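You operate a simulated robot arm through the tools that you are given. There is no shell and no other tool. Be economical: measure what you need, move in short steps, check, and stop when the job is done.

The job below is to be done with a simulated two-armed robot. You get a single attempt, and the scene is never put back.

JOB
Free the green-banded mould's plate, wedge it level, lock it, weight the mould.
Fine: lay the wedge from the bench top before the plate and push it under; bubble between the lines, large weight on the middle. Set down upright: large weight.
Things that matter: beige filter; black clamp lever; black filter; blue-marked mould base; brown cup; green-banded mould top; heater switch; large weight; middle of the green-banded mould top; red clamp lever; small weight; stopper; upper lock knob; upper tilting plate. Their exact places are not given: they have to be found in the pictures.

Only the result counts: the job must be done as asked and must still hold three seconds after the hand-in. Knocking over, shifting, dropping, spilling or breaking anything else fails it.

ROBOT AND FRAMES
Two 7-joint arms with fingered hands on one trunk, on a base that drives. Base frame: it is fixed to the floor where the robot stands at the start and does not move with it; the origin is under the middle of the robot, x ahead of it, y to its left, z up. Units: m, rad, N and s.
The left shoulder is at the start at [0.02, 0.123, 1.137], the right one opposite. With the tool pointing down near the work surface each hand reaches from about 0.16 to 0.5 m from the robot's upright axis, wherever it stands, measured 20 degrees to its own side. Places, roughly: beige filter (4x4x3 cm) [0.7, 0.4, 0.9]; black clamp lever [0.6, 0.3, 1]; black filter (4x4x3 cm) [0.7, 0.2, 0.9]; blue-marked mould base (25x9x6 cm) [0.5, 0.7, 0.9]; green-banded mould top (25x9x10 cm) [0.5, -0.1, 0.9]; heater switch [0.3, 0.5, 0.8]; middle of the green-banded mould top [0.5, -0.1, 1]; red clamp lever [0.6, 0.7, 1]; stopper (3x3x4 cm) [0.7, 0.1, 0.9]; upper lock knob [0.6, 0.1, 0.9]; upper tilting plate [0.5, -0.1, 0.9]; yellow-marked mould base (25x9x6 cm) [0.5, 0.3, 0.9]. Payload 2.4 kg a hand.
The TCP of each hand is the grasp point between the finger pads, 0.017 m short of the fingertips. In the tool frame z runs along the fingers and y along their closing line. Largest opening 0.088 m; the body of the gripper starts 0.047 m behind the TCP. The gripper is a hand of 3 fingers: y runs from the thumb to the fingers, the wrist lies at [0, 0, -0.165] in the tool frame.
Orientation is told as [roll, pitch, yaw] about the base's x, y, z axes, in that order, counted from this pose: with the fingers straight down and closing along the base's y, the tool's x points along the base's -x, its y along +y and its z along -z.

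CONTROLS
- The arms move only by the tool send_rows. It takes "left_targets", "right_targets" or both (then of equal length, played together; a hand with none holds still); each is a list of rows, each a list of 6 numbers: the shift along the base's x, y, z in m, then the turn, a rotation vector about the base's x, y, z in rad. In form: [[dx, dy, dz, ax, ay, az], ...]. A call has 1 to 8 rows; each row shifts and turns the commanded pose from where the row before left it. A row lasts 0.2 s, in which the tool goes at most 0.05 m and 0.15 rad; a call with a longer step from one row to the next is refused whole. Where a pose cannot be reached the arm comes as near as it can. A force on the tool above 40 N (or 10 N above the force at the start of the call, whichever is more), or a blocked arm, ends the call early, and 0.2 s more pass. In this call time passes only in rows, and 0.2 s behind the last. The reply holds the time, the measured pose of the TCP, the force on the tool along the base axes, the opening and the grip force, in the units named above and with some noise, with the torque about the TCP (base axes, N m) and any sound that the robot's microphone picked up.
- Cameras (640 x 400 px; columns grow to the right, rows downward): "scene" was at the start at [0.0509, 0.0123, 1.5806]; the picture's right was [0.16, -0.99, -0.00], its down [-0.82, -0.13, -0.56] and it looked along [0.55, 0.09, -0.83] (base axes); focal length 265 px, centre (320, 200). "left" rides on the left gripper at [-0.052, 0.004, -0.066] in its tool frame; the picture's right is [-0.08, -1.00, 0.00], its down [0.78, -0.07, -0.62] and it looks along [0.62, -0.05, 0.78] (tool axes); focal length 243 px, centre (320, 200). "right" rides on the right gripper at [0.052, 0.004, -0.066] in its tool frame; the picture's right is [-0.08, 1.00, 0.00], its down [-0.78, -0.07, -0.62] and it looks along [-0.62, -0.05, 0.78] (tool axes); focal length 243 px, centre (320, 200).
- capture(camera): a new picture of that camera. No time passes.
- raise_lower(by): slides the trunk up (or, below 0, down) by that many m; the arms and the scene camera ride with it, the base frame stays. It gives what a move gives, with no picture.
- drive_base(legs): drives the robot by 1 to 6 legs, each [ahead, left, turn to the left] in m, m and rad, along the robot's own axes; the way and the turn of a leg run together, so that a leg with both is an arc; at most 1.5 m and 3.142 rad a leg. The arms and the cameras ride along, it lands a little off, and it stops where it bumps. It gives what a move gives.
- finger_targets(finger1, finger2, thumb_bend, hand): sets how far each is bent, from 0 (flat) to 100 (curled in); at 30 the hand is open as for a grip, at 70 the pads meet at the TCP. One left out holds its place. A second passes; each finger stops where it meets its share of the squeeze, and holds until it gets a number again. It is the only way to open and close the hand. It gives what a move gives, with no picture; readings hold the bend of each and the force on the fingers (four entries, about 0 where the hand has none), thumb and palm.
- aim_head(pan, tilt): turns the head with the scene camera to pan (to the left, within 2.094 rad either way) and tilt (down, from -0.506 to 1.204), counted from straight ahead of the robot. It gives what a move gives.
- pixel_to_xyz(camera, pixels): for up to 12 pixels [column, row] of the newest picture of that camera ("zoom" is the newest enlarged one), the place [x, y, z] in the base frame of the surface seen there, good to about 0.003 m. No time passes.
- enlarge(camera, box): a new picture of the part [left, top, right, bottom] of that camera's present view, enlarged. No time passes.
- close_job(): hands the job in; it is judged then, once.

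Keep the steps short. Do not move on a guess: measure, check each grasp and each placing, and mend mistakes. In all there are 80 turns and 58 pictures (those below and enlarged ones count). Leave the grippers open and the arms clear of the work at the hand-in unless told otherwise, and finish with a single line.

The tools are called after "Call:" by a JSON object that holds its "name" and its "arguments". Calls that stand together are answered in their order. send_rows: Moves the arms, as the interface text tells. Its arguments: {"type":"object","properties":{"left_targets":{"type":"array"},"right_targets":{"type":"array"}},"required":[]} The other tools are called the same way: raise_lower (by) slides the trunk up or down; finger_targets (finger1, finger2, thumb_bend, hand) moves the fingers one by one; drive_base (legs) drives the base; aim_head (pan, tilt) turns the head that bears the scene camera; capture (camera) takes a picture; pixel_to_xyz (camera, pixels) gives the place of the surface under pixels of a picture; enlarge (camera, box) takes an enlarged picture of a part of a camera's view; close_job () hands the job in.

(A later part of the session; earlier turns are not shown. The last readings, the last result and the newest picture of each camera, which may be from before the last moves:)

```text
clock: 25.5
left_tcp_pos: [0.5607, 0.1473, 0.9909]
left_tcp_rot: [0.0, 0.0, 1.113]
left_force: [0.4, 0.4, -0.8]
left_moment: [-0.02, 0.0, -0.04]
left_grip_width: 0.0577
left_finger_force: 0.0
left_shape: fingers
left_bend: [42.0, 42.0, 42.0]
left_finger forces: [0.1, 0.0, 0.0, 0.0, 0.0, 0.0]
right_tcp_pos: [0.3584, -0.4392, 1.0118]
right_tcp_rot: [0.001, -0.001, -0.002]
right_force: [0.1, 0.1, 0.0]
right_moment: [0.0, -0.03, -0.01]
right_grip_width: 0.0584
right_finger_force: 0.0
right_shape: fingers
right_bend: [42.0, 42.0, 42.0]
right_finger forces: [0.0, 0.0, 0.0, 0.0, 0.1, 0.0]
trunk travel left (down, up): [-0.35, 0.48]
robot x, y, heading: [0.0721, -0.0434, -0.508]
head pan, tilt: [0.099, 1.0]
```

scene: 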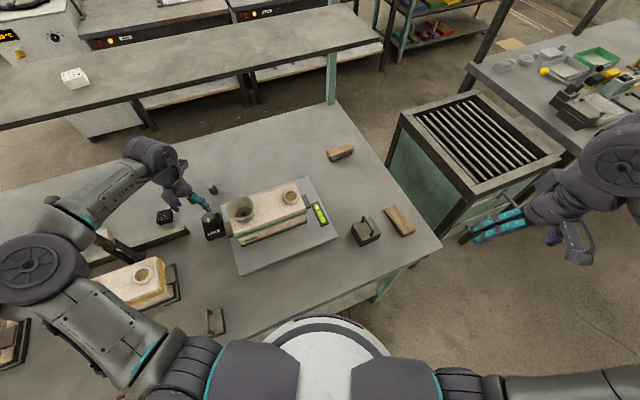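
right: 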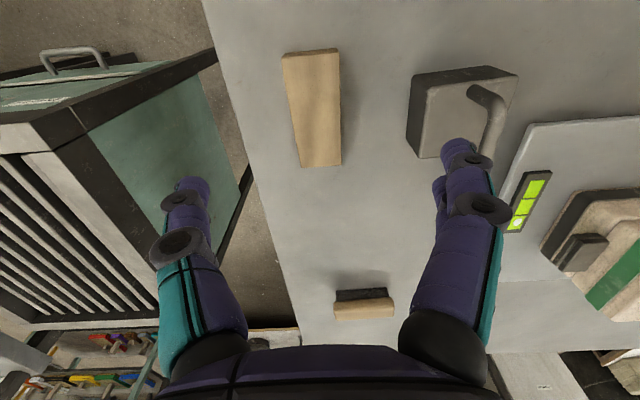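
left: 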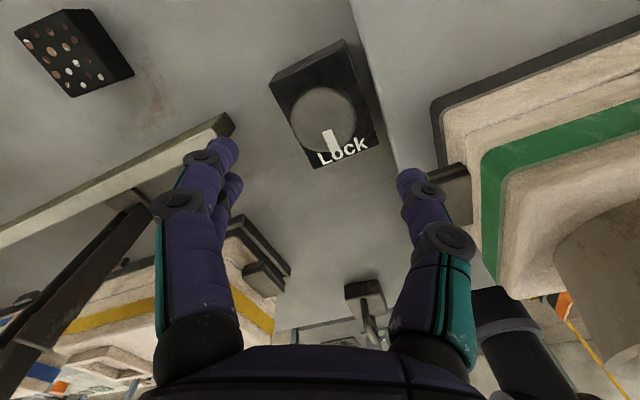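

The wedge is centred at y≈-0.443 and its tail is at x≈0.334. I'll descend with the right hand to z≈0.863, fingers straddling the thick end at x≈0.358, and grip.

Call:
{"name": "send_rows", "arguments": {"right_targets": [[0, -0.004, -0.04, 0, 0, 0], [0, 0, -0.04, 0, 0, 0], [0, 0, -0.04, 0, 0, 0], [0, 0, -0.028, 0, 0, 0]]}}

Call:
{"name": "finger_targets", "arguments": {"hand": "right", "finger1": 60, "finger2": 60, "thumb_bend": 60}}

```text
clock: 26.5
left_tcp_pos: [0.5603, 0.1474, 0.9908]
left_tcp_rot: [0.002, 0.0, 1.114]
left_force: [-0.9, -0.3, 0.6]
left_moment: [0.02, -0.02, -0.02]
left_grip_width: 0.0575
left_finger_force: 0.1
left_shape: fingers
left_bend: [42.0, 42.0, 42.0]
left_finger forces: [0.0, 0.0, 0.1, 0.1, 0.1, 0.1]
right_tcp_pos: [0.3608, -0.4434, 0.8629]
right_tcp_rot: [0.0, 0.0, -0.002]
right_force: [0.0, 0.8, 0.0]
right_moment: [0.01, 0.0, -0.03]
right_grip_width: 0.0583
right_finger_force: 0.1
right_shape: fingers
right_bend: [42.0, 42.0, 42.0]
right_finger forces: [0.0, 0.0, 0.0, 0.1, 0.1, 0.0]
trunk travel left (down, up): [-0.35, 0.48]
robot x, y, heading: [0.0778, -0.0395, -0.511]
head pan, tilt: [0.099, 1.0]
```

```text
clock: 27.5
left_tcp_pos: [0.5611, 0.147, 0.9909]
left_tcp_rot: [0.003, -0.001, 1.114]
left_force: [-0.3, 0.2, 0.1]
left_moment: [0.0, 0.02, -0.01]
left_grip_width: 0.0578
left_finger_force: 0.1
left_shape: fingers
left_bend: [42.0, 42.0, 42.0]
left_finger forces: [0.0, 0.1, 0.0, 0.0, 0.0, 0.0]
right_tcp_pos: [0.3588, -0.4453, 0.8644]
right_tcp_rot: [0.0, 0.0, 0.0]
right_force: [-0.4, 0.7, 1.2]
right_moment: [-0.05, -0.02, 0.0]
right_grip_width: 0.038
right_finger_force: 5.7
right_shape: fingers
right_bend: [52.0, 52.0, 54.0]
right_finger forces: [3.2, 3.1, 0.0, 0.1, 6.2, 0.1]
trunk travel left (down, up): [-0.35, 0.48]
robot x, y, heading: [0.0769, -0.0404, -0.513]
head pan, tilt: [0.099, 1.0]
```

Gripped at 38 mm with about 6 N. I'll lift 0.16 and carry the wedge over the weight to y≈-0.095, in front of the plate.

Call:
{"name": "send_rows", "arguments": {"right_targets": [[0, 0, 0.04, 0, 0, 0], [0, 0, 0.04, 0, 0, 0], [0, 0, 0.04, 0, 0, 0], [0, 0, 0.04, 0, 0, 0]]}}

Call:
{"name": "send_rows", "arguments": {"right_targets": [[-0.0065, 0.0435, 0, 0, 0, 0], [-0.0065, 0.0435, 0, 0, 0, 0], [-0.0065, 0.0435, 0, 0, 0, 0], [-0.0065, 0.0435, 0, 0, 0, 0], [-0.0065, 0.0435, 0, 0, 0, 0], [-0.0065, 0.0435, 0, 0, 0, 0], [-0.0065, 0.0435, 0, 0, 0, 0], [-0.0065, 0.0435, 0, 0, 0, 0]]}}

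Call:
{"name": "capture", "arguments": {"camera": "scene"}}

Call:
{"name": "capture", "arguments": {"camera": "right"}}

```text
clock: 28.5
left_tcp_pos: [0.5602, 0.1482, 0.9905]
left_tcp_rot: [0.001, -0.002, 1.112]
left_force: [0.6, 0.4, 0.0]
left_moment: [-0.01, 0.02, -0.01]
left_grip_width: 0.0576
left_finger_force: 0.0
left_shape: fingers
left_bend: [42.0, 42.0, 42.0]
left_finger forces: [0.0, 0.0, 0.0, 0.1, 0.0, 0.1]
right_tcp_pos: [0.3623, -0.4431, 1.0248]
right_tcp_rot: [0.0, 0.0, -0.001]
right_force: [0.0, -0.2, -1.2]
right_moment: [0.03, 0.03, -0.01]
right_grip_width: 0.0373
right_finger_force: 6.2
right_shape: fingers
right_bend: [52.0, 52.0, 54.0]
right_finger forces: [3.1, 3.1, 0.0, 0.0, 6.2, 0.0]
trunk travel left (down, up): [-0.35, 0.48]
robot x, y, heading: [0.0827, -0.0429, -0.511]
head pan, tilt: [0.099, 1.0]
```

```text
clock: 30.3
left_tcp_pos: [0.5608, 0.1485, 0.9906]
left_tcp_rot: [0.0, 0.001, 1.115]
left_force: [-0.6, -0.2, 0.6]
left_moment: [-0.04, 0.0, -0.01]
left_grip_width: 0.0577
left_finger_force: 0.2
left_shape: fingers
left_bend: [42.0, 42.0, 42.0]
left_finger forces: [0.0, 0.0, 0.0, 0.0, 0.0, 0.1]
right_tcp_pos: [0.307, -0.0973, 1.026]
right_tcp_rot: [0.001, -0.001, -0.003]
right_force: [-0.5, -0.5, -0.7]
right_moment: [0.03, 0.0, -0.03]
right_grip_width: 0.0378
right_finger_force: 6.4
right_shape: fingers
right_bend: [52.0, 52.0, 55.0]
right_finger forces: [3.0, 3.2, 0.1, 0.0, 6.2, 0.0]
trunk travel left (down, up): [-0.35, 0.48]
robot x, y, heading: [0.0762, -0.0398, -0.508]
head pan, tilt: [0.099, 1.0]
```

```text
33 pictures are left
```

scene: 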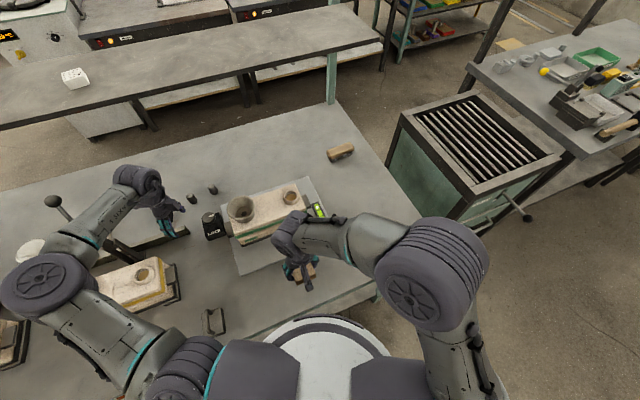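

```text
32 pictures are left
```

right: 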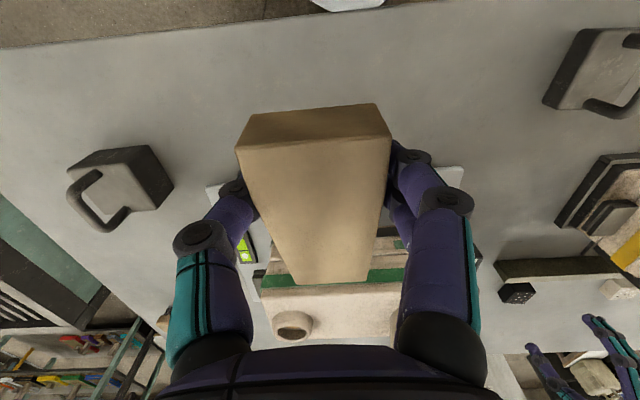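

The wedge is held level, with its tip at about x≈0.39 and clear of the plate edge at 0.41. I'll lower it to the bench in front of the plate.

Call:
{"name": "send_rows", "arguments": {"right_targets": [[-0.002, 0, -0.04, 0, 0, 0], [0, 0, -0.04, 0, 0, 0], [0, 0, -0.04, 0, 0, 0], [0, 0, -0.03, 0, 0, 0], [0, 0, -0.01, 0, 0, 0]]}}

Call:
{"name": "capture", "arguments": {"camera": "right"}}

Call:
{"name": "enlarge", "arguments": {"camera": "scene", "box": [220, 180, 380, 290]}}

```text
clock: 31.5
left_tcp_pos: [0.5606, 0.1466, 0.9906]
left_tcp_rot: [-0.002, -0.004, 1.113]
left_force: [-0.5, -0.4, 0.1]
left_moment: [-0.01, 0.03, 0.01]
left_grip_width: 0.0578
left_finger_force: 0.1
left_shape: fingers
left_bend: [42.0, 42.0, 42.0]
left_finger forces: [0.0, 0.0, 0.1, 0.1, 0.0, 0.0]
right_tcp_pos: [0.307, -0.0983, 0.8639]
right_tcp_rot: [0.0, 0.001, -0.002]
right_force: [0.5, 0.2, -0.4]
right_moment: [0.0, 0.03, 0.0]
right_grip_width: 0.0377
right_finger_force: 6.6
right_shape: fingers
right_bend: [52.0, 52.0, 55.0]
right_finger forces: [3.0, 3.3, 0.0, 0.1, 6.1, 0.1]
trunk travel left (down, up): [-0.35, 0.48]
robot x, y, heading: [0.0748, -0.0411, -0.508]
head pan, tilt: [0.099, 1.0]
```

```text
31 pictures are left
```

right: 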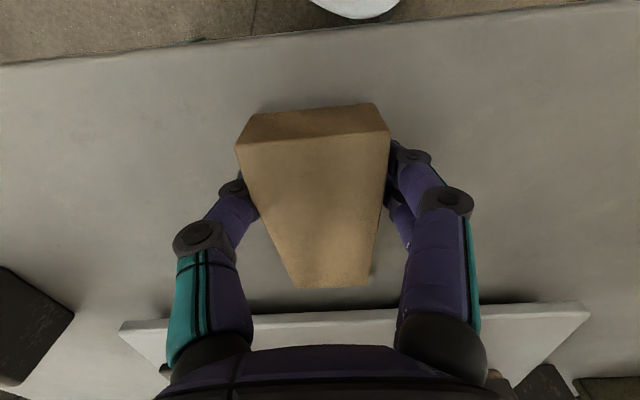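

```text
3.64 times, centred on (300, 235) of scene
```

zoom: 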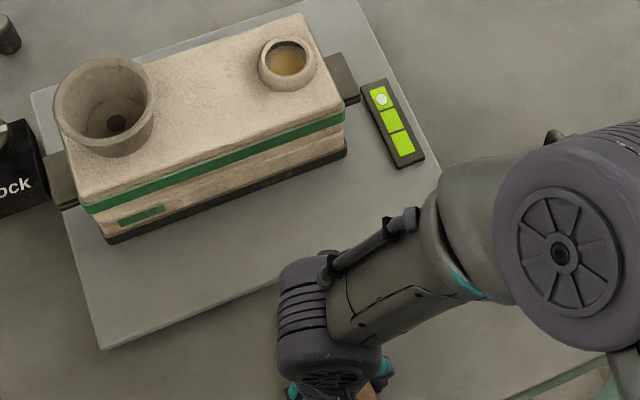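

The wedge is on the bench with its tip just before the plate edge. The bubble at zoom (380,98) is visible. I'll measure the front edge of the plate for its underside height and x.

Call:
{"name": "pixel_to_xyz", "arguments": {"camera": "right", "pixels": [[330, 284], [340, 300], [340, 308], [340, 311], [340, 316], [340, 322], [200, 318], [200, 324], [540, 304], [540, 312], [310, 140]]}}

```text
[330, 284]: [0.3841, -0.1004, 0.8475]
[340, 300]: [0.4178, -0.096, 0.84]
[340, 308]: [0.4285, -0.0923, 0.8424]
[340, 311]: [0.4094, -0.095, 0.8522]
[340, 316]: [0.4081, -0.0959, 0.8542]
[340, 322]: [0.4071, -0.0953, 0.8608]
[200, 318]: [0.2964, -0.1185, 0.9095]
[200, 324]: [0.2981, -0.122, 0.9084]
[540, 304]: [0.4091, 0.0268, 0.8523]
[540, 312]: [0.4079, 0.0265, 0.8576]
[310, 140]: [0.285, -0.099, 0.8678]
```

The plate's underside at the front is at z≈0.852, leaving a 12–13 mm gap, and the wedge tip is about 8 mm thick. I'll push the wedge in +x while holding it, 6 cm in small steps, and check the bubble.

Call:
{"name": "send_rows", "arguments": {"right_targets": [[0.01, 0, 0, 0, 0, 0], [0.01, 0, 0, 0, 0, 0], [0.01, 0, 0, 0, 0, 0], [0.01, 0, 0, 0, 0, 0], [0.01, 0, 0, 0, 0, 0], [0.01, 0, 0, 0, 0, 0]]}}

Call:
{"name": "capture", "arguments": {"camera": "right"}}

Call:
{"name": "enlarge", "arguments": {"camera": "scene", "box": [220, 180, 380, 290]}}

```text
clock: 32.9
left_tcp_pos: [0.559, 0.148, 0.9906]
left_tcp_rot: [0.0, -0.001, 1.113]
left_force: [-0.2, 0.5, -0.3]
left_moment: [-0.01, 0.0, -0.02]
left_grip_width: 0.0581
left_finger_force: 0.1
left_shape: fingers
left_bend: [42.0, 42.0, 42.0]
left_finger forces: [0.1, 0.0, 0.0, 0.1, 0.0, 0.0]
right_tcp_pos: [0.3652, -0.0985, 0.8634]
right_tcp_rot: [0.001, 0.0, 0.001]
right_force: [-9.8, 0.5, -0.4]
right_moment: [0.02, 0.14, 0.0]
right_grip_width: 0.0378
right_finger_force: 5.7
right_shape: fingers
right_bend: [52.0, 52.0, 55.0]
right_finger forces: [3.3, 3.3, 0.1, 0.0, 5.9, 0.0]
trunk travel left (down, up): [-0.35, 0.48]
robot x, y, heading: [0.0784, -0.0417, -0.508]
head pan, tilt: [0.099, 1.0]
```

```text
29 pictures are left
```

right: 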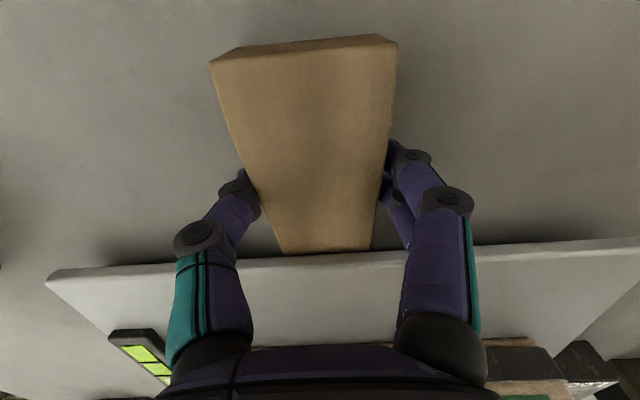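

```text
3.64 times, centred on (300, 235) of scene
```

zoom: 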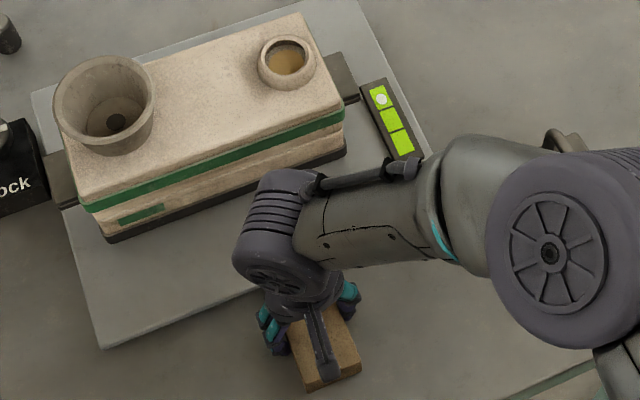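

Force reached 9.8 N and the wedge slipped back in the light grip, so I'll push it from behind instead. I'll measure the tail, then release and lift.

Call:
{"name": "pixel_to_xyz", "arguments": {"camera": "right", "pixels": [[215, 62], [305, 52], [392, 44], [305, 46], [286, 245], [370, 245], [330, 255]]}}

Call:
{"name": "finger_targets", "arguments": {"hand": "right", "finger1": 42, "finger2": 42, "thumb_bend": 42}}

Call:
{"name": "send_rows", "arguments": {"right_targets": [[0, 0, 0.04, 0, 0, 0], [0, 0, 0.04, 0, 0, 0], [-0.01, 0, 0.03, 0, 0, -0.14], [-0.02, 0, 0, 0, 0, -0.14], [-0.02, 0, 0, 0, 0, -0.14], [-0.02, 0, 0, 0, 0, -0.14], [-0.02, 0, 0, 0, 0, -0.14]]}}

Call:
{"name": "capture", "arguments": {"camera": "scene"}}

```text
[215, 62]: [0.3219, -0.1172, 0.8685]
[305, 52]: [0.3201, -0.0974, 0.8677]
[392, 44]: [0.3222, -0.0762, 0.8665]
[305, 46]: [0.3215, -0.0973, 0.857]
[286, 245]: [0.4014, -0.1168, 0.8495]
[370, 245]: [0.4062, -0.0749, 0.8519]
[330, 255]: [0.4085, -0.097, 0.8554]
```

```text
clock: 33.9
left_tcp_pos: [0.5606, 0.1484, 0.9902]
left_tcp_rot: [0.002, -0.002, 1.115]
left_force: [-0.1, -0.3, -0.5]
left_moment: [0.01, -0.01, -0.01]
left_grip_width: 0.0576
left_finger_force: 0.1
left_shape: fingers
left_bend: [42.0, 42.0, 42.0]
left_finger forces: [0.0, 0.0, 0.0, 0.0, 0.0, 0.0]
right_tcp_pos: [0.367, -0.0988, 0.8637]
right_tcp_rot: [-0.001, 0.0, -0.001]
right_force: [0.0, 1.0, 0.1]
right_moment: [-0.02, 0.0, 0.0]
right_grip_width: 0.0577
right_finger_force: 0.0
right_shape: fingers
right_bend: [42.0, 42.0, 42.0]
right_finger forces: [0.0, 0.0, 0.0, 0.0, 0.0, 0.0]
trunk travel left (down, up): [-0.35, 0.48]
robot x, y, heading: [0.0782, -0.0433, -0.504]
head pan, tilt: [0.099, 1.0]
```

```text
clock: 35.5
left_tcp_pos: [0.56, 0.1478, 0.991]
left_tcp_rot: [0.001, -0.001, 1.115]
left_force: [0.5, 0.2, 0.2]
left_moment: [0.01, 0.02, -0.03]
left_grip_width: 0.0575
left_finger_force: 0.0
left_shape: fingers
left_bend: [42.0, 42.0, 42.0]
left_finger forces: [0.1, 0.0, 0.1, 0.0, 0.0, 0.1]
right_tcp_pos: [0.2776, -0.0977, 0.9721]
right_tcp_rot: [0.0, -0.002, -0.703]
right_force: [-0.1, -0.4, 0.0]
right_moment: [-0.02, 0.02, -0.02]
right_grip_width: 0.0579
right_finger_force: 0.0
right_shape: fingers
right_bend: [42.0, 42.0, 42.0]
right_finger forces: [0.0, 0.0, 0.1, 0.1, 0.1, 0.0]
trunk travel left (down, up): [-0.35, 0.48]
robot x, y, heading: [0.0767, -0.0425, -0.507]
head pan, tilt: [0.099, 1.0]
```

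```text
27 pictures are left
```

scene: 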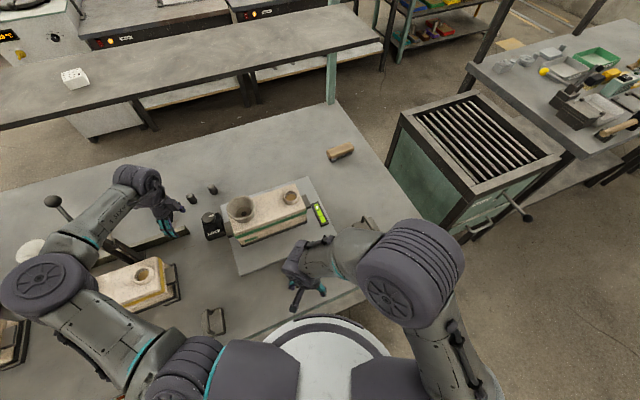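

The wedge tail is at x≈0.320, centred at y≈-0.097. I'll finish turning the hand so its two fingers face the plate side by side, and close it into a blunt pusher.

Call:
{"name": "send_rows", "arguments": {"right_targets": [[0, 0, 0, 0, 0, -0.145], [0, 0, 0, 0, 0, -0.145], [0, 0, 0, 0, 0, -0.145], [0, 0, 0, 0, 0, -0.145], [0, 0, 0, 0, 0, -0.145], [0, 0, 0, 0, 0, -0.143]]}}

Call:
{"name": "finger_targets", "arguments": {"hand": "right", "finger1": 68, "finger2": 68, "thumb_bend": 68}}

Call:
{"name": "send_rows", "arguments": {"right_targets": [[0, 0, -0.04, 0, 0, 0], [0, 0, -0.04, 0, 0, 0], [0, 0, -0.028, 0, 0, 0]]}}

Call:
{"name": "enlarge", "arguments": {"camera": "scene", "box": [220, 180, 380, 320]}}

Call:
{"name": "capture", "arguments": {"camera": "right"}}

```text
clock: 36.9
left_tcp_pos: [0.5604, 0.1478, 0.9921]
left_tcp_rot: [-0.002, -0.001, 1.113]
left_force: [-0.6, 0.0, 0.7]
left_moment: [-0.01, 0.0, 0.0]
left_grip_width: 0.0577
left_finger_force: 0.1
left_shape: fingers
left_bend: [42.0, 42.0, 42.0]
left_finger forces: [0.0, 0.1, 0.1, 0.0, 0.1, 0.0]
right_tcp_pos: [0.2759, -0.0987, 0.9735]
right_tcp_rot: [-0.001, -0.001, -1.57]
right_force: [0.4, 0.6, -1.0]
right_moment: [0.01, 0.01, -0.02]
right_grip_width: 0.0574
right_finger_force: 0.1
right_shape: fingers
right_bend: [42.0, 42.0, 42.0]
right_finger forces: [0.0, 0.1, 0.1, 0.1, 0.0, 0.1]
trunk travel left (down, up): [-0.35, 0.48]
robot x, y, heading: [0.073, -0.0425, -0.509]
head pan, tilt: [0.099, 1.0]
```

```text
clock: 37.9
left_tcp_pos: [0.5617, 0.148, 0.9898]
left_tcp_rot: [0.0, 0.0, 1.113]
left_force: [0.6, 0.0, -0.1]
left_moment: [-0.02, 0.03, -0.03]
left_grip_width: 0.0574
left_finger_force: 0.1
left_shape: fingers
left_bend: [42.0, 42.0, 42.0]
left_finger forces: [0.0, 0.1, 0.1, 0.0, 0.1, 0.0]
right_tcp_pos: [0.2768, -0.0979, 0.973]
right_tcp_rot: [-0.001, 0.001, -1.567]
right_force: [-0.2, -0.1, 0.7]
right_moment: [-0.02, -0.03, 0.01]
right_grip_width: 0.0025
right_finger_force: 0.0
right_shape: fingers
right_bend: [68.0, 68.0, 68.0]
right_finger forces: [0.0, 0.0, 0.0, 0.0, 0.0, 0.1]
trunk travel left (down, up): [-0.35, 0.48]
robot x, y, heading: [0.0796, -0.0413, -0.511]
head pan, tilt: [0.099, 1.0]
```

```text
clock: 38.7
left_tcp_pos: [0.5608, 0.1473, 0.9903]
left_tcp_rot: [0.001, -0.003, 1.113]
left_force: [0.0, -0.4, -0.4]
left_moment: [0.01, 0.01, 0.0]
left_grip_width: 0.0576
left_finger_force: 0.1
left_shape: fingers
left_bend: [42.0, 42.0, 42.0]
left_finger forces: [0.0, 0.1, 0.0, 0.0, 0.0, 0.1]
right_tcp_pos: [0.276, -0.0999, 0.8649]
right_tcp_rot: [-0.001, 0.0, -1.569]
right_force: [0.5, -0.4, -0.3]
right_moment: [0.0, 0.0, -0.01]
right_grip_width: 0.0024
right_finger_force: 0.0
right_shape: fingers
right_bend: [68.0, 68.0, 68.0]
right_finger forces: [0.0, 0.0, 0.0, 0.0, 0.0, 0.1]
trunk travel left (down, up): [-0.35, 0.48]
robot x, y, heading: [0.0758, -0.0408, -0.506]
head pan, tilt: [0.099, 1.0]
```

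```text
2.86 times, centred on (300, 250) of scene
```

zoom: 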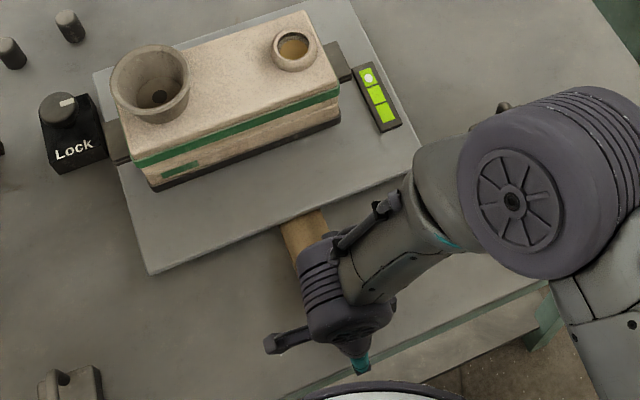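

```text
25 pictures are left
```

right: 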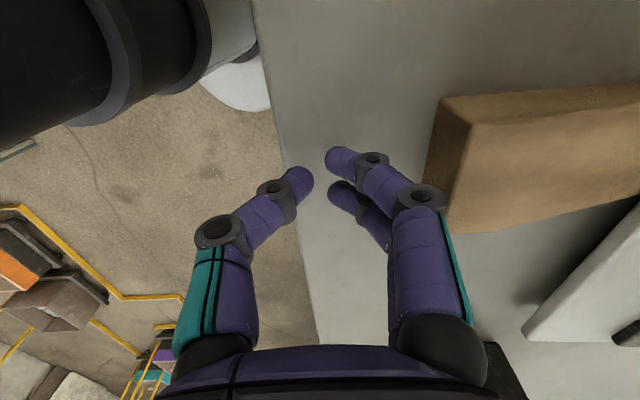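

The two fingertips face the wedge tail squarely. I'll push +x 7 cm in total (about 4 cm of real insertion), then read the bubble.

Call:
{"name": "send_rows", "arguments": {"right_targets": [[0.01, 0.001, 0, 0, 0, 0], [0.01, 0.001, 0, 0, 0, 0], [0.01, 0, 0, 0, 0, 0], [0.01, 0, 0, 0, 0, 0], [0.008, 0, 0, 0, 0, 0], [0.008, 0, 0, 0, 0, 0], [0.008, 0, 0, 0, 0, 0]]}}

Call:
{"name": "enlarge", "arguments": {"camera": "scene", "box": [260, 180, 380, 300]}}

```text
clock: 40.3
left_tcp_pos: [0.5593, 0.1476, 0.991]
left_tcp_rot: [-0.003, -0.001, 1.112]
left_force: [0.3, 0.5, -0.8]
left_moment: [-0.04, 0.03, -0.01]
left_grip_width: 0.0576
left_finger_force: 0.1
left_shape: fingers
left_bend: [42.0, 42.0, 42.0]
left_finger forces: [0.0, 0.0, 0.0, 0.0, 0.1, 0.0]
right_tcp_pos: [0.3385, -0.0951, 0.8656]
right_tcp_rot: [0.002, 0.0, -1.57]
right_force: [-16.6, -1.1, 10.2]
right_moment: [0.04, -0.12, -0.01]
right_grip_width: 0.0002
right_finger_force: 9.5
right_shape: fingers
right_bend: [72.0, 72.0, 67.0]
right_finger forces: [9.5, 9.6, 0.1, 0.0, 0.0, 0.1]
trunk travel left (down, up): [-0.35, 0.48]
robot x, y, heading: [0.0733, -0.0441, -0.507]
head pan, tilt: [0.099, 1.0]
```

```text
3.33 times, centred on (320, 240) of scene
```

zoom: 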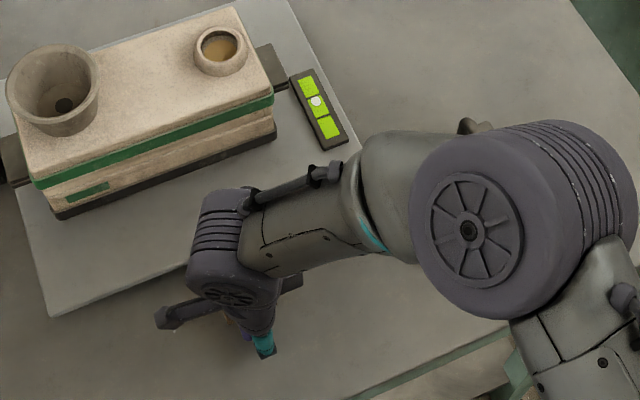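

The bubble has moved from the top cell to about the upper line. I'll push 8 mm more in small steps and zoom in on the level.

Call:
{"name": "send_rows", "arguments": {"right_targets": [[0.004, 0, 0, 0, 0, 0], [0.004, 0, 0, 0, 0, 0]]}}

Call:
{"name": "enlarge", "arguments": {"camera": "scene", "box": [300, 195, 340, 240]}}

```text
clock: 40.9
left_tcp_pos: [0.5587, 0.1465, 0.9913]
left_tcp_rot: [-0.002, 0.0, 1.113]
left_force: [0.3, -0.3, -0.5]
left_moment: [0.0, 0.02, -0.01]
left_grip_width: 0.0578
left_finger_force: 0.1
left_shape: fingers
left_bend: [42.0, 42.0, 42.0]
left_finger forces: [0.0, 0.0, 0.0, 0.0, 0.0, 0.1]
right_tcp_pos: [0.3466, -0.0964, 0.8648]
right_tcp_rot: [0.001, 0.001, -1.568]
right_force: [-14.8, -1.3, 8.5]
right_moment: [0.0, -0.11, -0.01]
right_grip_width: 0.0002
right_finger_force: 8.6
right_shape: fingers
right_bend: [72.0, 72.0, 67.0]
right_finger forces: [9.0, 8.9, 0.0, 0.0, 0.0, 0.0]
trunk travel left (down, up): [-0.35, 0.48]
robot x, y, heading: [0.0758, -0.0436, -0.511]
head pan, tilt: [0.099, 1.0]
```

```text
8.89 times, centred on (320, 218) of scene
```

zoom: 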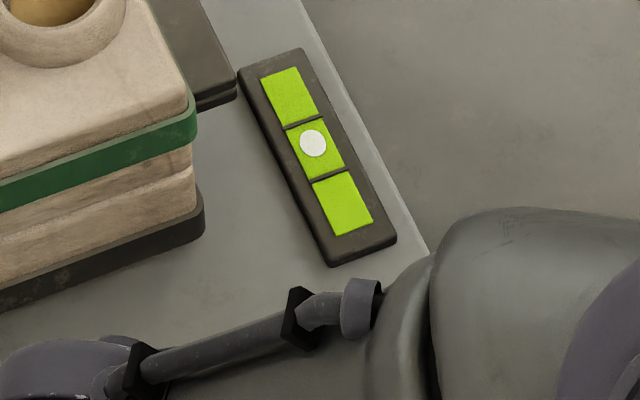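

The bubble is between the lines, only slightly towards the upper one (about 5 px of 27). I'll give a last 1.5 mm nudge, then back off and re-check.

Call:
{"name": "send_rows", "arguments": {"right_targets": [[0.0015, 0, 0, 0, 0, 0]]}}

Call:
{"name": "send_rows", "arguments": {"right_targets": [[-0.02, 0, 0, 0, 0, 0], [-0.03, 0, 0, 0, 0, 0], [-0.01, 0, 0.02, 0, 0, 0], [0, 0, 0.04, 0, 0, 0], [0, 0, 0.04, 0, 0, 0], [0, 0, 0.04, 0, 0, 0]]}}

Call:
{"name": "enlarge", "arguments": {"camera": "scene", "box": [300, 195, 340, 240]}}

```text
clock: 41.3
left_tcp_pos: [0.5587, 0.1465, 0.9914]
left_tcp_rot: [-0.002, -0.003, 1.113]
left_force: [0.3, 0.2, 0.2]
left_moment: [-0.01, 0.02, -0.03]
left_grip_width: 0.0578
left_finger_force: 0.0
left_shape: fingers
left_bend: [42.0, 42.0, 42.0]
left_finger forces: [0.0, 0.0, 0.1, 0.0, 0.0, 0.0]
right_tcp_pos: [0.3476, -0.0953, 0.865]
right_tcp_rot: [0.001, 0.0, -1.568]
right_force: [-18.7, -2.0, 9.3]
right_moment: [-0.01, -0.13, -0.02]
right_grip_width: 0.0001
right_finger_force: 11.0
right_shape: fingers
right_bend: [72.0, 72.0, 67.0]
right_finger forces: [10.5, 10.5, 0.1, 0.0, 0.1, 0.1]
trunk travel left (down, up): [-0.35, 0.48]
robot x, y, heading: [0.074, -0.0437, -0.507]
head pan, tilt: [0.099, 1.0]
```

```text
clock: 42.7
left_tcp_pos: [0.5599, 0.1479, 0.9896]
left_tcp_rot: [0.001, -0.003, 1.114]
left_force: [-0.2, 0.3, 0.5]
left_moment: [-0.01, 0.02, 0.0]
left_grip_width: 0.0579
left_finger_force: 0.1
left_shape: fingers
left_bend: [42.0, 42.0, 42.0]
left_finger forces: [0.0, 0.0, 0.0, 0.1, 0.0, 0.0]
right_tcp_pos: [0.2883, -0.0946, 1.0059]
right_tcp_rot: [0.0, -0.001, -1.569]
right_force: [0.7, -0.1, -0.6]
right_moment: [0.01, -0.03, -0.03]
right_grip_width: 0.0019
right_finger_force: 0.1
right_shape: fingers
right_bend: [68.0, 68.0, 68.0]
right_finger forces: [0.0, 0.0, 0.1, 0.0, 0.0, 0.1]
trunk travel left (down, up): [-0.35, 0.48]
robot x, y, heading: [0.0803, -0.0412, -0.504]
head pan, tilt: [0.099, 1.0]
```

```text
8.89 times, centred on (320, 218) of scene
```

zoom: 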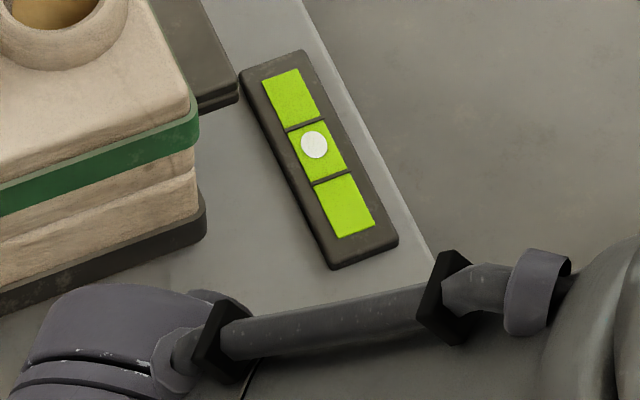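

The bubble is whole between the lines and the wedge holds after release. Now I'll lock: the left hand goes back over the knob at (0.602,0.090), down to z≈0.898, and grips the cap.

Call:
{"name": "send_rows", "arguments": {"left_targets": [[0.021, -0.029, 0, 0, 0, 0.05], [0.021, -0.029, 0, 0, 0, 0], [0, 0, -0.03, 0, 0, 0], [0, 0, -0.03, 0, 0, 0], [0, 0, -0.032, 0, 0, 0]]}}

Call:
{"name": "finger_targets", "arguments": {"hand": "left", "finger1": 75, "finger2": 75, "thumb_bend": 75}}

Call:
{"name": "enlarge", "arguments": {"camera": "scene", "box": [190, 190, 250, 240]}}

```text
clock: 43.9
left_tcp_pos: [0.6024, 0.0882, 0.8972]
left_tcp_rot: [0.002, 0.001, 1.164]
left_force: [-0.3, -0.1, 0.0]
left_moment: [0.0, -0.01, 0.03]
left_grip_width: 0.0578
left_finger_force: 0.0
left_shape: fingers
left_bend: [42.0, 42.0, 42.0]
left_finger forces: [0.1, 0.0, 0.0, 0.1, 0.0, 0.0]
right_tcp_pos: [0.288, -0.096, 1.0042]
right_tcp_rot: [-0.001, 0.0, -1.568]
right_force: [0.3, -0.8, 1.0]
right_moment: [0.01, 0.02, 0.0]
right_grip_width: 0.0022
right_finger_force: 0.1
right_shape: fingers
right_bend: [68.0, 68.0, 68.0]
right_finger forces: [0.1, 0.1, 0.0, 0.0, 0.1, 0.0]
trunk travel left (down, up): [-0.35, 0.48]
robot x, y, heading: [0.0773, -0.0433, -0.508]
head pan, tilt: [0.099, 1.0]
```

```text
clock: 44.9
left_tcp_pos: [0.6022, 0.09, 0.8977]
left_tcp_rot: [0.003, -0.001, 1.166]
left_force: [-10.1, -0.5, -21.6]
left_moment: [-0.1, -0.19, 0.03]
left_grip_width: 0.0181
left_finger_force: 17.8
left_shape: fingers
left_bend: [67.0, 67.0, 65.0]
left_finger forces: [11.9, 12.7, 0.0, 0.1, 11.0, 0.1]
right_tcp_pos: [0.2885, -0.0953, 1.0037]
right_tcp_rot: [-0.001, -0.001, -1.569]
right_force: [0.1, 0.0, 0.1]
right_moment: [0.02, 0.01, -0.01]
right_grip_width: 0.0019
right_finger_force: 0.0
right_shape: fingers
right_bend: [68.0, 68.0, 68.0]
right_finger forces: [0.1, 0.0, 0.0, 0.0, 0.0, 0.0]
trunk travel left (down, up): [-0.35, 0.48]
robot x, y, heading: [0.0792, -0.0446, -0.504]
head pan, tilt: [0.099, 1.0]
```

```text
8.00 times, centred on (220, 215) of scene
```

zoom: 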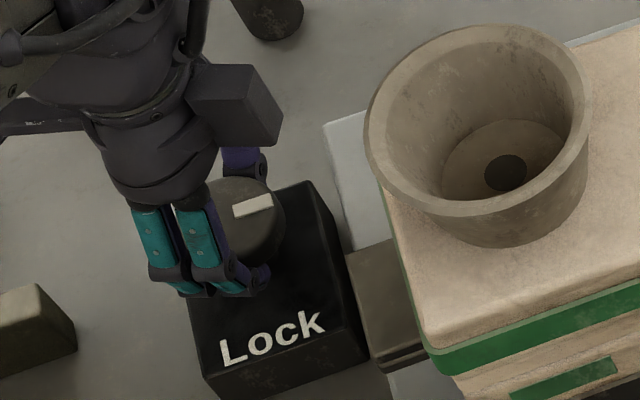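

The cap is gripped. I'll turn clockwise about 1.16 rad first, then the rest.

Call:
{"name": "send_rows", "arguments": {"left_targets": [[0, 0, 0, 0, 0, -0.145], [0, 0, 0, 0, 0, -0.145], [0, 0, 0, 0, 0, -0.145], [0, 0, 0, 0, 0, -0.145], [0, 0, 0, 0, 0, -0.145], [0, 0, 0, 0, 0, -0.145], [0, 0, 0, 0, 0, -0.145], [0, 0, 0, 0, 0, -0.145]]}}

Call:
{"name": "send_rows", "arguments": {"left_targets": [[0, 0, 0, 0, 0, -0.14], [0, 0, 0, 0, 0, -0.14], [0, 0, 0, 0, 0, -0.14]]}}

Call:
{"name": "enlarge", "arguments": {"camera": "scene", "box": [190, 190, 250, 240]}}

```text
clock: 46.7
left_tcp_pos: [0.6018, 0.0903, 0.898]
left_tcp_rot: [0.002, -0.003, -0.001]
left_force: [-15.4, -1.2, -22.2]
left_moment: [-0.25, 0.07, 0.02]
left_grip_width: 0.0176
left_finger_force: 16.6
left_shape: fingers
left_bend: [68.0, 66.0, 64.0]
left_finger forces: [7.7, 12.3, 0.1, 0.0, 13.0, 0.0]
right_tcp_pos: [0.2874, -0.0945, 1.0053]
right_tcp_rot: [-0.001, 0.001, -1.57]
right_force: [0.8, 0.5, -0.3]
right_moment: [0.02, 0.02, -0.01]
right_grip_width: 0.0021
right_finger_force: 0.0
right_shape: fingers
right_bend: [68.0, 68.0, 68.0]
right_finger forces: [0.1, 0.0, 0.1, 0.1, 0.0, 0.0]
trunk travel left (down, up): [-0.35, 0.48]
robot x, y, heading: [0.0812, -0.0392, -0.511]
head pan, tilt: [0.099, 1.0]
```

```text
clock: 47.5
left_tcp_pos: [0.6027, 0.0897, 0.8976]
left_tcp_rot: [0.001, -0.001, -0.419]
left_force: [-9.7, 0.7, -19.8]
left_moment: [-0.16, 0.09, 0.25]
left_grip_width: 0.018
left_finger_force: 16.9
left_shape: fingers
left_bend: [69.0, 66.0, 63.0]
left_finger forces: [6.3, 12.3, 0.0, 0.0, 15.3, 0.1]
right_tcp_pos: [0.2876, -0.0949, 1.0055]
right_tcp_rot: [0.0, 0.001, -1.569]
right_force: [-0.3, -0.1, 0.4]
right_moment: [-0.01, -0.01, 0.0]
right_grip_width: 0.0021
right_finger_force: 0.1
right_shape: fingers
right_bend: [68.0, 68.0, 68.0]
right_finger forces: [0.1, 0.0, 0.0, 0.1, 0.0, 0.0]
trunk travel left (down, up): [-0.35, 0.48]
robot x, y, heading: [0.0773, -0.0432, -0.506]
head pan, tilt: [0.099, 1.0]
```

```text
8.00 times, centred on (220, 215) of scene
```

zoom: 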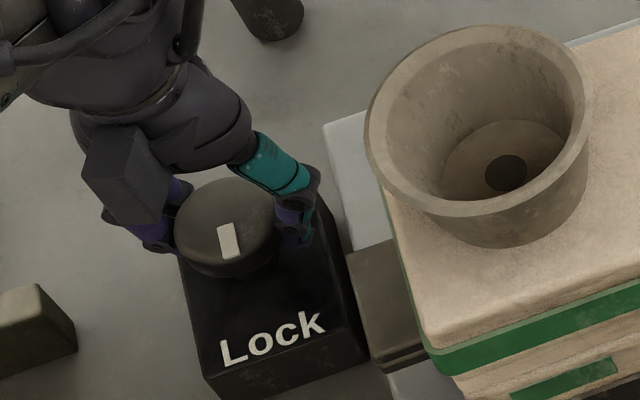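

The mark points at "Lock" and the torque is rising (+0.25 N m). I'll add a small final turn to seat it, then release and lift clear.

Call:
{"name": "send_rows", "arguments": {"left_targets": [[0, 0, 0, 0, 0, -0.12]]}}

Call:
{"name": "finger_targets", "arguments": {"hand": "left", "finger1": 42, "finger2": 42, "thumb_bend": 42}}

Call:
{"name": "send_rows", "arguments": {"left_targets": [[0, 0, 0.03, 0, 0, 0], [0, 0, 0.04, 0, 0, 0], [-0.01, 0.01, 0.045, 0, 0, 0], [-0.02, 0.02, 0.04, 0, 0, 0], [-0.02, 0.02, 0.04, 0, 0, 0], [-0.02, 0.02, 0.04, 0, 0, 0], [-0.03, 0.02, 0.03, 0, 0, 0]]}}

Call:
{"name": "enlarge", "arguments": {"camera": "scene", "box": [190, 170, 350, 290]}}

```text
clock: 47.9
left_tcp_pos: [0.6046, 0.0894, 0.8979]
left_tcp_rot: [0.001, -0.004, -0.536]
left_force: [-0.5, -0.8, -14.6]
left_moment: [-0.16, 0.04, 0.29]
left_grip_width: 0.0171
left_finger_force: 16.0
left_shape: fingers
left_bend: [71.0, 67.0, 63.0]
left_finger forces: [5.5, 10.2, 0.0, 0.1, 15.7, 0.0]
right_tcp_pos: [0.2886, -0.0965, 1.0054]
right_tcp_rot: [-0.002, 0.0, -1.568]
right_force: [-1.0, 0.2, 0.1]
right_moment: [0.03, -0.02, 0.03]
right_grip_width: 0.002
right_finger_force: 0.0
right_shape: fingers
right_bend: [68.0, 68.0, 68.0]
right_finger forces: [0.1, 0.0, 0.0, 0.1, 0.1, 0.0]
trunk travel left (down, up): [-0.35, 0.48]
robot x, y, heading: [0.0754, -0.0389, -0.509]
head pan, tilt: [0.099, 1.0]
```

```text
clock: 48.9
left_tcp_pos: [0.603, 0.0897, 0.8978]
left_tcp_rot: [0.0, -0.001, -0.538]
left_force: [0.6, -0.2, 0.3]
left_moment: [-0.04, -0.02, 0.0]
left_grip_width: 0.0578
left_finger_force: 0.0
left_shape: fingers
left_bend: [42.0, 42.0, 42.0]
left_finger forces: [0.1, 0.0, 0.1, 0.0, 0.0, 0.0]
right_tcp_pos: [0.2888, -0.0945, 1.0049]
right_tcp_rot: [0.0, 0.0, -1.57]
right_force: [0.7, -0.4, 1.2]
right_moment: [-0.03, 0.03, 0.01]
right_grip_width: 0.0019
right_finger_force: 0.0
right_shape: fingers
right_bend: [68.0, 68.0, 68.0]
right_finger forces: [0.0, 0.0, 0.0, 0.1, 0.1, 0.0]
trunk travel left (down, up): [-0.35, 0.48]
robot x, y, heading: [0.0768, -0.042, -0.512]
head pan, tilt: [0.099, 1.0]
```

```text
clock: 50.5
left_tcp_pos: [0.4989, 0.1794, 1.1657]
left_tcp_rot: [0.0, 0.0, -0.538]
left_force: [-0.2, -0.5, -0.1]
left_moment: [0.04, 0.0, 0.03]
left_grip_width: 0.058
left_finger_force: 0.0
left_shape: fingers
left_bend: [42.0, 42.0, 42.0]
left_finger forces: [0.1, 0.1, 0.0, 0.1, 0.0, 0.0]
right_tcp_pos: [0.2876, -0.0956, 1.0055]
right_tcp_rot: [-0.002, -0.001, -1.568]
right_force: [-0.7, -0.4, 0.2]
right_moment: [0.01, 0.01, -0.01]
right_grip_width: 0.0021
right_finger_force: 0.0
right_shape: fingers
right_bend: [68.0, 68.0, 68.0]
right_finger forces: [0.0, 0.1, 0.0, 0.1, 0.0, 0.0]
trunk travel left (down, up): [-0.35, 0.48]
robot x, y, heading: [0.0761, -0.0397, -0.507]
head pan, tilt: [0.099, 1.0]
```

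```text
3.33 times, centred on (270, 230) of scene
```

zoom: 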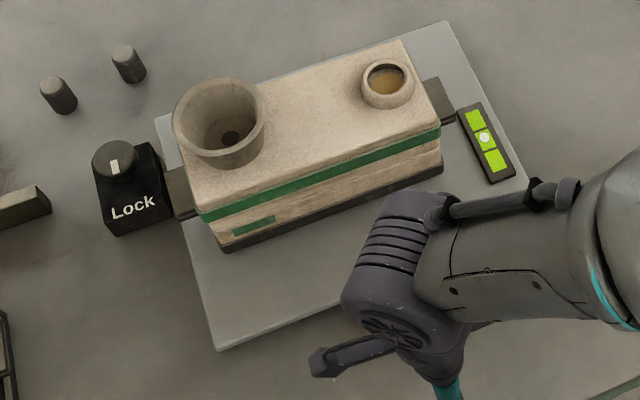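

The lock is set and the bubble is between the lines. To reach the weight and the mould top with the right hand, I'll raise both hands and turn the robot back to face the bench.

Call:
{"name": "send_rows", "arguments": {"left_targets": [[-0.03, 0, 0.03, 0, 0, 0], [-0.03, 0, 0.03, 0, 0, 0], [-0.03, 0, 0.03, 0, 0, 0], [-0.03, 0, 0, 0, 0, 0], [0, 0, 0, 0, 0, 0]], "right_targets": [[0, -0.01, 0.04, 0, 0, 0.14], [0, -0.02, 0.04, 0, 0, 0.14], [0, -0.03, 0.04, 0, 0, 0.14], [0, -0.04, 0.0, 0, 0, 0.14], [0, -0.04, 0, 0, 0, 0.14]]}}

Call:
{"name": "drive_base", "arguments": {"legs": [[0, 0, 0.5]]}}

Call:
{"name": "finger_targets", "arguments": {"hand": "right", "finger1": 35, "finger2": 35, "thumb_bend": 35}}

Call:
{"name": "capture", "arguments": {"camera": "scene"}}

```text
clock: 51.7
left_tcp_pos: [0.4596, 0.1146, 1.2272]
left_tcp_rot: [0.002, 0.0, -0.538]
left_force: [-0.1, 1.0, 0.2]
left_moment: [-0.01, 0.01, -0.04]
left_grip_width: 0.0576
left_finger_force: 0.1
left_shape: fingers
left_bend: [42.0, 42.0, 42.0]
left_finger forces: [0.0, 0.0, 0.0, 0.0, 0.0, 0.0]
left hand out of reach, approached as far as the arm can: row 1, 2, 3, 4
right_tcp_pos: [0.2888, -0.2339, 1.1232]
right_tcp_rot: [-0.001, -0.001, -0.866]
right_force: [-1.0, 0.3, 0.3]
right_moment: [0.01, -0.03, 0.03]
right_grip_width: 0.0021
right_finger_force: 0.1
right_shape: fingers
right_bend: [68.0, 68.0, 68.0]
right_finger forces: [0.0, 0.0, 0.0, 0.1, 0.0, 0.0]
trunk travel left (down, up): [-0.35, 0.48]
robot x, y, heading: [0.0783, -0.0425, -0.506]
head pan, tilt: [0.099, 1.0]
```

```text
clock: 53.6
left_tcp_pos: [0.3356, 0.2817, 1.2279]
left_tcp_rot: [-0.003, 0.001, -0.034]
left_force: [-0.8, -0.5, 0.6]
left_moment: [0.02, 0.02, -0.03]
left_grip_width: 0.0581
left_finger_force: 0.1
left_shape: fingers
left_bend: [42.0, 42.0, 42.0]
left_finger forces: [0.0, 0.0, 0.1, 0.0, 0.1, 0.0]
right_tcp_pos: [0.3564, -0.1082, 1.1231]
right_tcp_rot: [0.001, 0.0, -0.365]
right_force: [-0.5, 0.0, 0.1]
right_moment: [-0.01, -0.01, -0.01]
right_grip_width: 0.0023
right_finger_force: 0.0
right_shape: fingers
right_bend: [68.0, 68.0, 68.0]
right_finger forces: [0.0, 0.1, 0.1, 0.0, 0.1, 0.0]
trunk travel left (down, up): [-0.35, 0.48]
robot x, y, heading: [0.078, -0.0434, -0.009]
head pan, tilt: [0.099, 1.0]
```

```text
clock: 54.6
left_tcp_pos: [0.3364, 0.2797, 1.2273]
left_tcp_rot: [0.0, 0.0, -0.033]
left_force: [-0.9, 0.2, 0.8]
left_moment: [0.0, -0.01, 0.03]
left_grip_width: 0.0578
left_finger_force: 0.0
left_shape: fingers
left_bend: [42.0, 42.0, 42.0]
left_finger forces: [0.0, 0.1, 0.0, 0.1, 0.0, 0.1]
right_tcp_pos: [0.3555, -0.1075, 1.1233]
right_tcp_rot: [0.0, -0.001, -0.366]
right_force: [0.4, 0.0, 0.1]
right_moment: [0.02, -0.01, 0.0]
right_grip_width: 0.0731
right_finger_force: 0.0
right_shape: fingers
right_bend: [35.0, 35.0, 35.0]
right_finger forces: [0.0, 0.0, 0.0, 0.1, 0.0, 0.0]
trunk travel left (down, up): [-0.35, 0.48]
robot x, y, heading: [0.0788, -0.0409, -0.004]
head pan, tilt: [0.099, 1.0]
```

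```text
18 pictures are left
```

scene: 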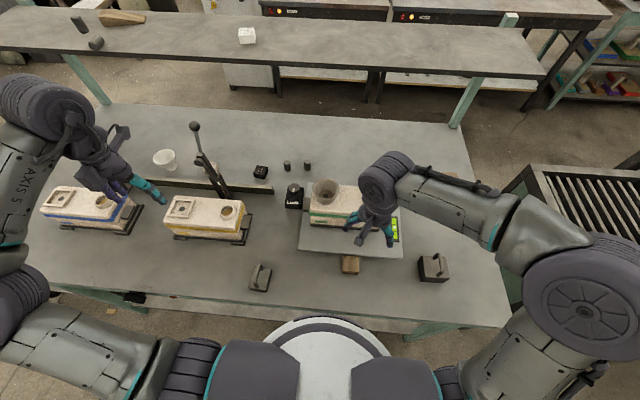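

Only the wedge's tail shows at (350,263). I'll move the right hand above the large weight at about (0.388,-0.32), squaring its yaw, and look down.

Call:
{"name": "send_rows", "arguments": {"right_targets": [[0.004, -0.045, 0, 0, 0, 0.125], [0.006, -0.045, 0, 0, 0, 0.125], [0.006, -0.045, 0, 0, 0, 0.116], [0.006, -0.045, -0.02, 0, 0, 0], [0.006, -0.033, -0.03, 0, 0, 0]]}}

Call:
{"name": "capture", "arguments": {"camera": "right"}}

Call:
{"name": "enlarge", "arguments": {"camera": "scene", "box": [280, 170, 420, 280]}}

```text
clock: 55.8
left_tcp_pos: [0.3362, 0.2807, 1.2276]
left_tcp_rot: [0.002, 0.002, -0.034]
left_force: [0.3, -0.4, 0.0]
left_moment: [0.01, 0.04, 0.01]
left_grip_width: 0.058
left_finger_force: 0.0
left_shape: fingers
left_bend: [42.0, 42.0, 42.0]
left_finger forces: [0.1, 0.1, 0.0, 0.1, 0.0, 0.1]
right_tcp_pos: [0.3817, -0.3204, 1.0744]
right_tcp_rot: [0.0, -0.001, 0.001]
right_force: [0.9, 0.4, 0.6]
right_moment: [-0.02, -0.01, -0.01]
right_grip_width: 0.0736
right_finger_force: 0.0
right_shape: fingers
right_bend: [35.0, 35.0, 35.0]
right_finger forces: [0.0, 0.0, 0.0, 0.1, 0.0, 0.0]
trunk travel left (down, up): [-0.35, 0.48]
robot x, y, heading: [0.0787, -0.0415, -0.007]
head pan, tilt: [0.099, 1.0]
```

```text
17 pictures are left
```

right: 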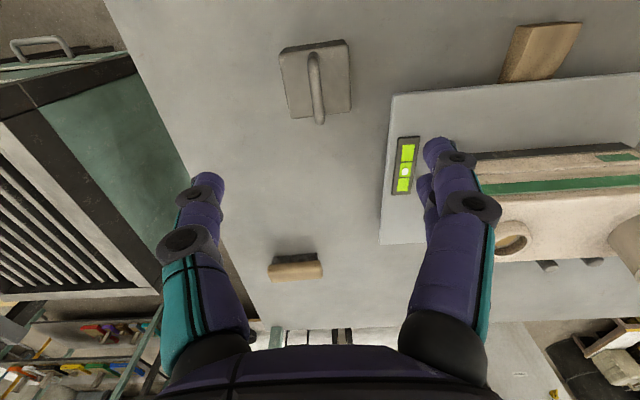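

```text
3.64 times, centred on (350, 225) of scene
```

zoom: 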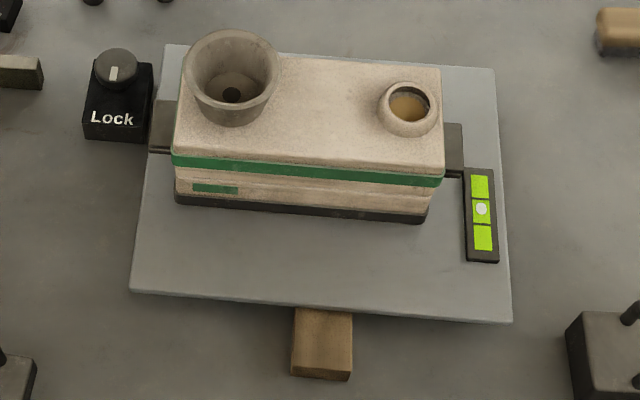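

The clean view shows the bubble centred, the lock mark on "Lock" and the wedge in place. I'll measure the mould top and its obstacles, then the weight and handle.

Call:
{"name": "pixel_to_xyz", "arguments": {"camera": "zoom", "pixels": [[178, 148], [438, 168], [438, 73], [280, 62], [278, 80], [252, 115], [384, 98], [378, 110], [410, 135], [320, 110], [186, 65], [340, 160]]}}

Call:
{"name": "pixel_to_xyz", "arguments": {"camera": "right", "pixels": [[314, 55], [316, 85], [319, 118], [283, 55], [347, 46], [292, 112], [350, 105], [316, 100], [316, 70]]}}

Call:
{"name": "enlarge", "arguments": {"camera": "right", "box": [260, 25, 370, 135]}}

```text
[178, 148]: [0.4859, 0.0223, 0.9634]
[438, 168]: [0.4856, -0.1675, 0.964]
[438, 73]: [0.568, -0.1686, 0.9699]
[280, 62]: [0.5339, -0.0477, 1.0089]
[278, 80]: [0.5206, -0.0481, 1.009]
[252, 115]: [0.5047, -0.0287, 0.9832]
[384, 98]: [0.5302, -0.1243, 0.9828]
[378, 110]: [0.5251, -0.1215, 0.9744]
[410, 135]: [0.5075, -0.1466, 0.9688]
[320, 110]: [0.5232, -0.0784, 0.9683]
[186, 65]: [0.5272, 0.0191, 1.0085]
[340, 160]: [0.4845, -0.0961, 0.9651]
```

```text
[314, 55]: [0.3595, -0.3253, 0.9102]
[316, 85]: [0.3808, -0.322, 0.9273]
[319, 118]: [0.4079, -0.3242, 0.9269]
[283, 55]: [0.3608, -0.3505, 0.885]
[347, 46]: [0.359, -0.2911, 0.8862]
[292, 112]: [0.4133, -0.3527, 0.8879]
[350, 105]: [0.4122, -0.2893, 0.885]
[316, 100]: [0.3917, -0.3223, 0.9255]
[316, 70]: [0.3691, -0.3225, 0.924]
```

```text
3.64 times, centred on (315, 80) of right
```

zoom: 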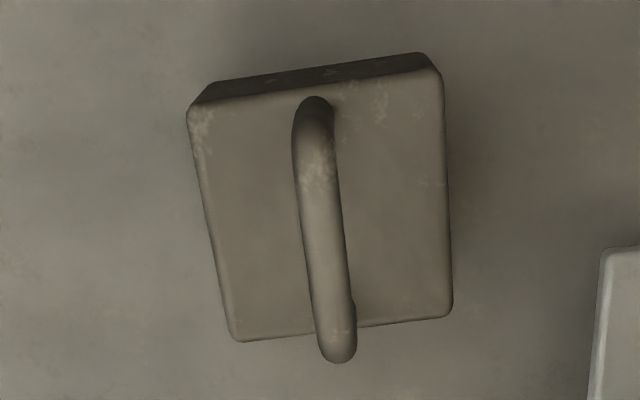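

Weight: centre (0.386,-0.322), 62 mm wide in y, handle bar top at z≈0.928. Mould top: centre (0.527,-0.073), z≈0.966. The funnel rim reaches y=-0.048 and the ring starts at -0.1215, so the weight fits at y≈-0.083. I'll descend to the handle and grip.

Call:
{"name": "send_rows", "arguments": {"right_targets": [[0.003, -0.002, -0.045, 0, 0, 0], [0, 0, -0.045, 0, 0, 0], [0, 0, -0.045, 0, 0, 0], [0, 0, -0.02, 0, 0, 0]]}}

Call:
{"name": "finger_targets", "arguments": {"hand": "right", "finger1": 85, "finger2": 85, "thumb_bend": 85}}

Call:
{"name": "capture", "arguments": {"camera": "right"}}

```text
clock: 56.8
left_tcp_pos: [0.3363, 0.2813, 1.228]
left_tcp_rot: [0.002, 0.0, -0.034]
left_force: [0.5, 0.5, 0.0]
left_moment: [0.05, -0.01, 0.0]
left_grip_width: 0.0575
left_finger_force: 0.1
left_shape: fingers
left_bend: [42.0, 42.0, 42.0]
left_finger forces: [0.1, 0.0, 0.1, 0.0, 0.1, 0.0]
right_tcp_pos: [0.3858, -0.3208, 0.9196]
right_tcp_rot: [0.0, -0.002, 0.0]
right_force: [0.9, -0.5, -0.4]
right_moment: [-0.01, -0.01, 0.02]
right_grip_width: 0.0733
right_finger_force: 0.1
right_shape: fingers
right_bend: [35.0, 35.0, 35.0]
right_finger forces: [0.0, 0.0, 0.1, 0.0, 0.0, 0.1]
trunk travel left (down, up): [-0.35, 0.48]
robot x, y, heading: [0.0787, -0.0458, -0.003]
head pan, tilt: [0.099, 1.0]
```

```text
clock: 57.8
left_tcp_pos: [0.3366, 0.2808, 1.2271]
left_tcp_rot: [0.003, -0.001, -0.033]
left_force: [0.3, -0.2, 0.2]
left_moment: [0.03, 0.01, -0.01]
left_grip_width: 0.0577
left_finger_force: 0.0
left_shape: fingers
left_bend: [42.0, 42.0, 42.0]
left_finger forces: [0.0, 0.0, 0.0, 0.1, 0.0, 0.0]
right_tcp_pos: [0.3871, -0.3217, 0.9207]
right_tcp_rot: [-0.001, 0.001, 0.0]
right_force: [-0.1, -0.4, -0.7]
right_moment: [0.01, 0.01, 0.0]
right_grip_width: 0.0
right_finger_force: 12.9
right_shape: fingers
right_bend: [80.0, 79.0, 74.0]
right_finger forces: [6.6, 7.2, 0.0, 0.0, 11.1, 0.0]
trunk travel left (down, up): [-0.35, 0.48]
robot x, y, heading: [0.0775, -0.0451, -0.004]
head pan, tilt: [0.099, 1.0]
```

```text
14 pictures are left
```

right: 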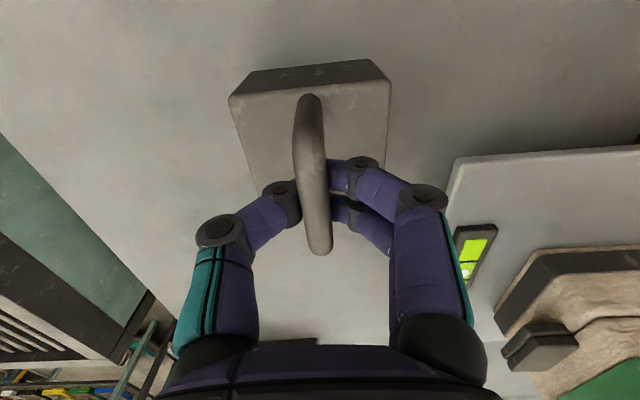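

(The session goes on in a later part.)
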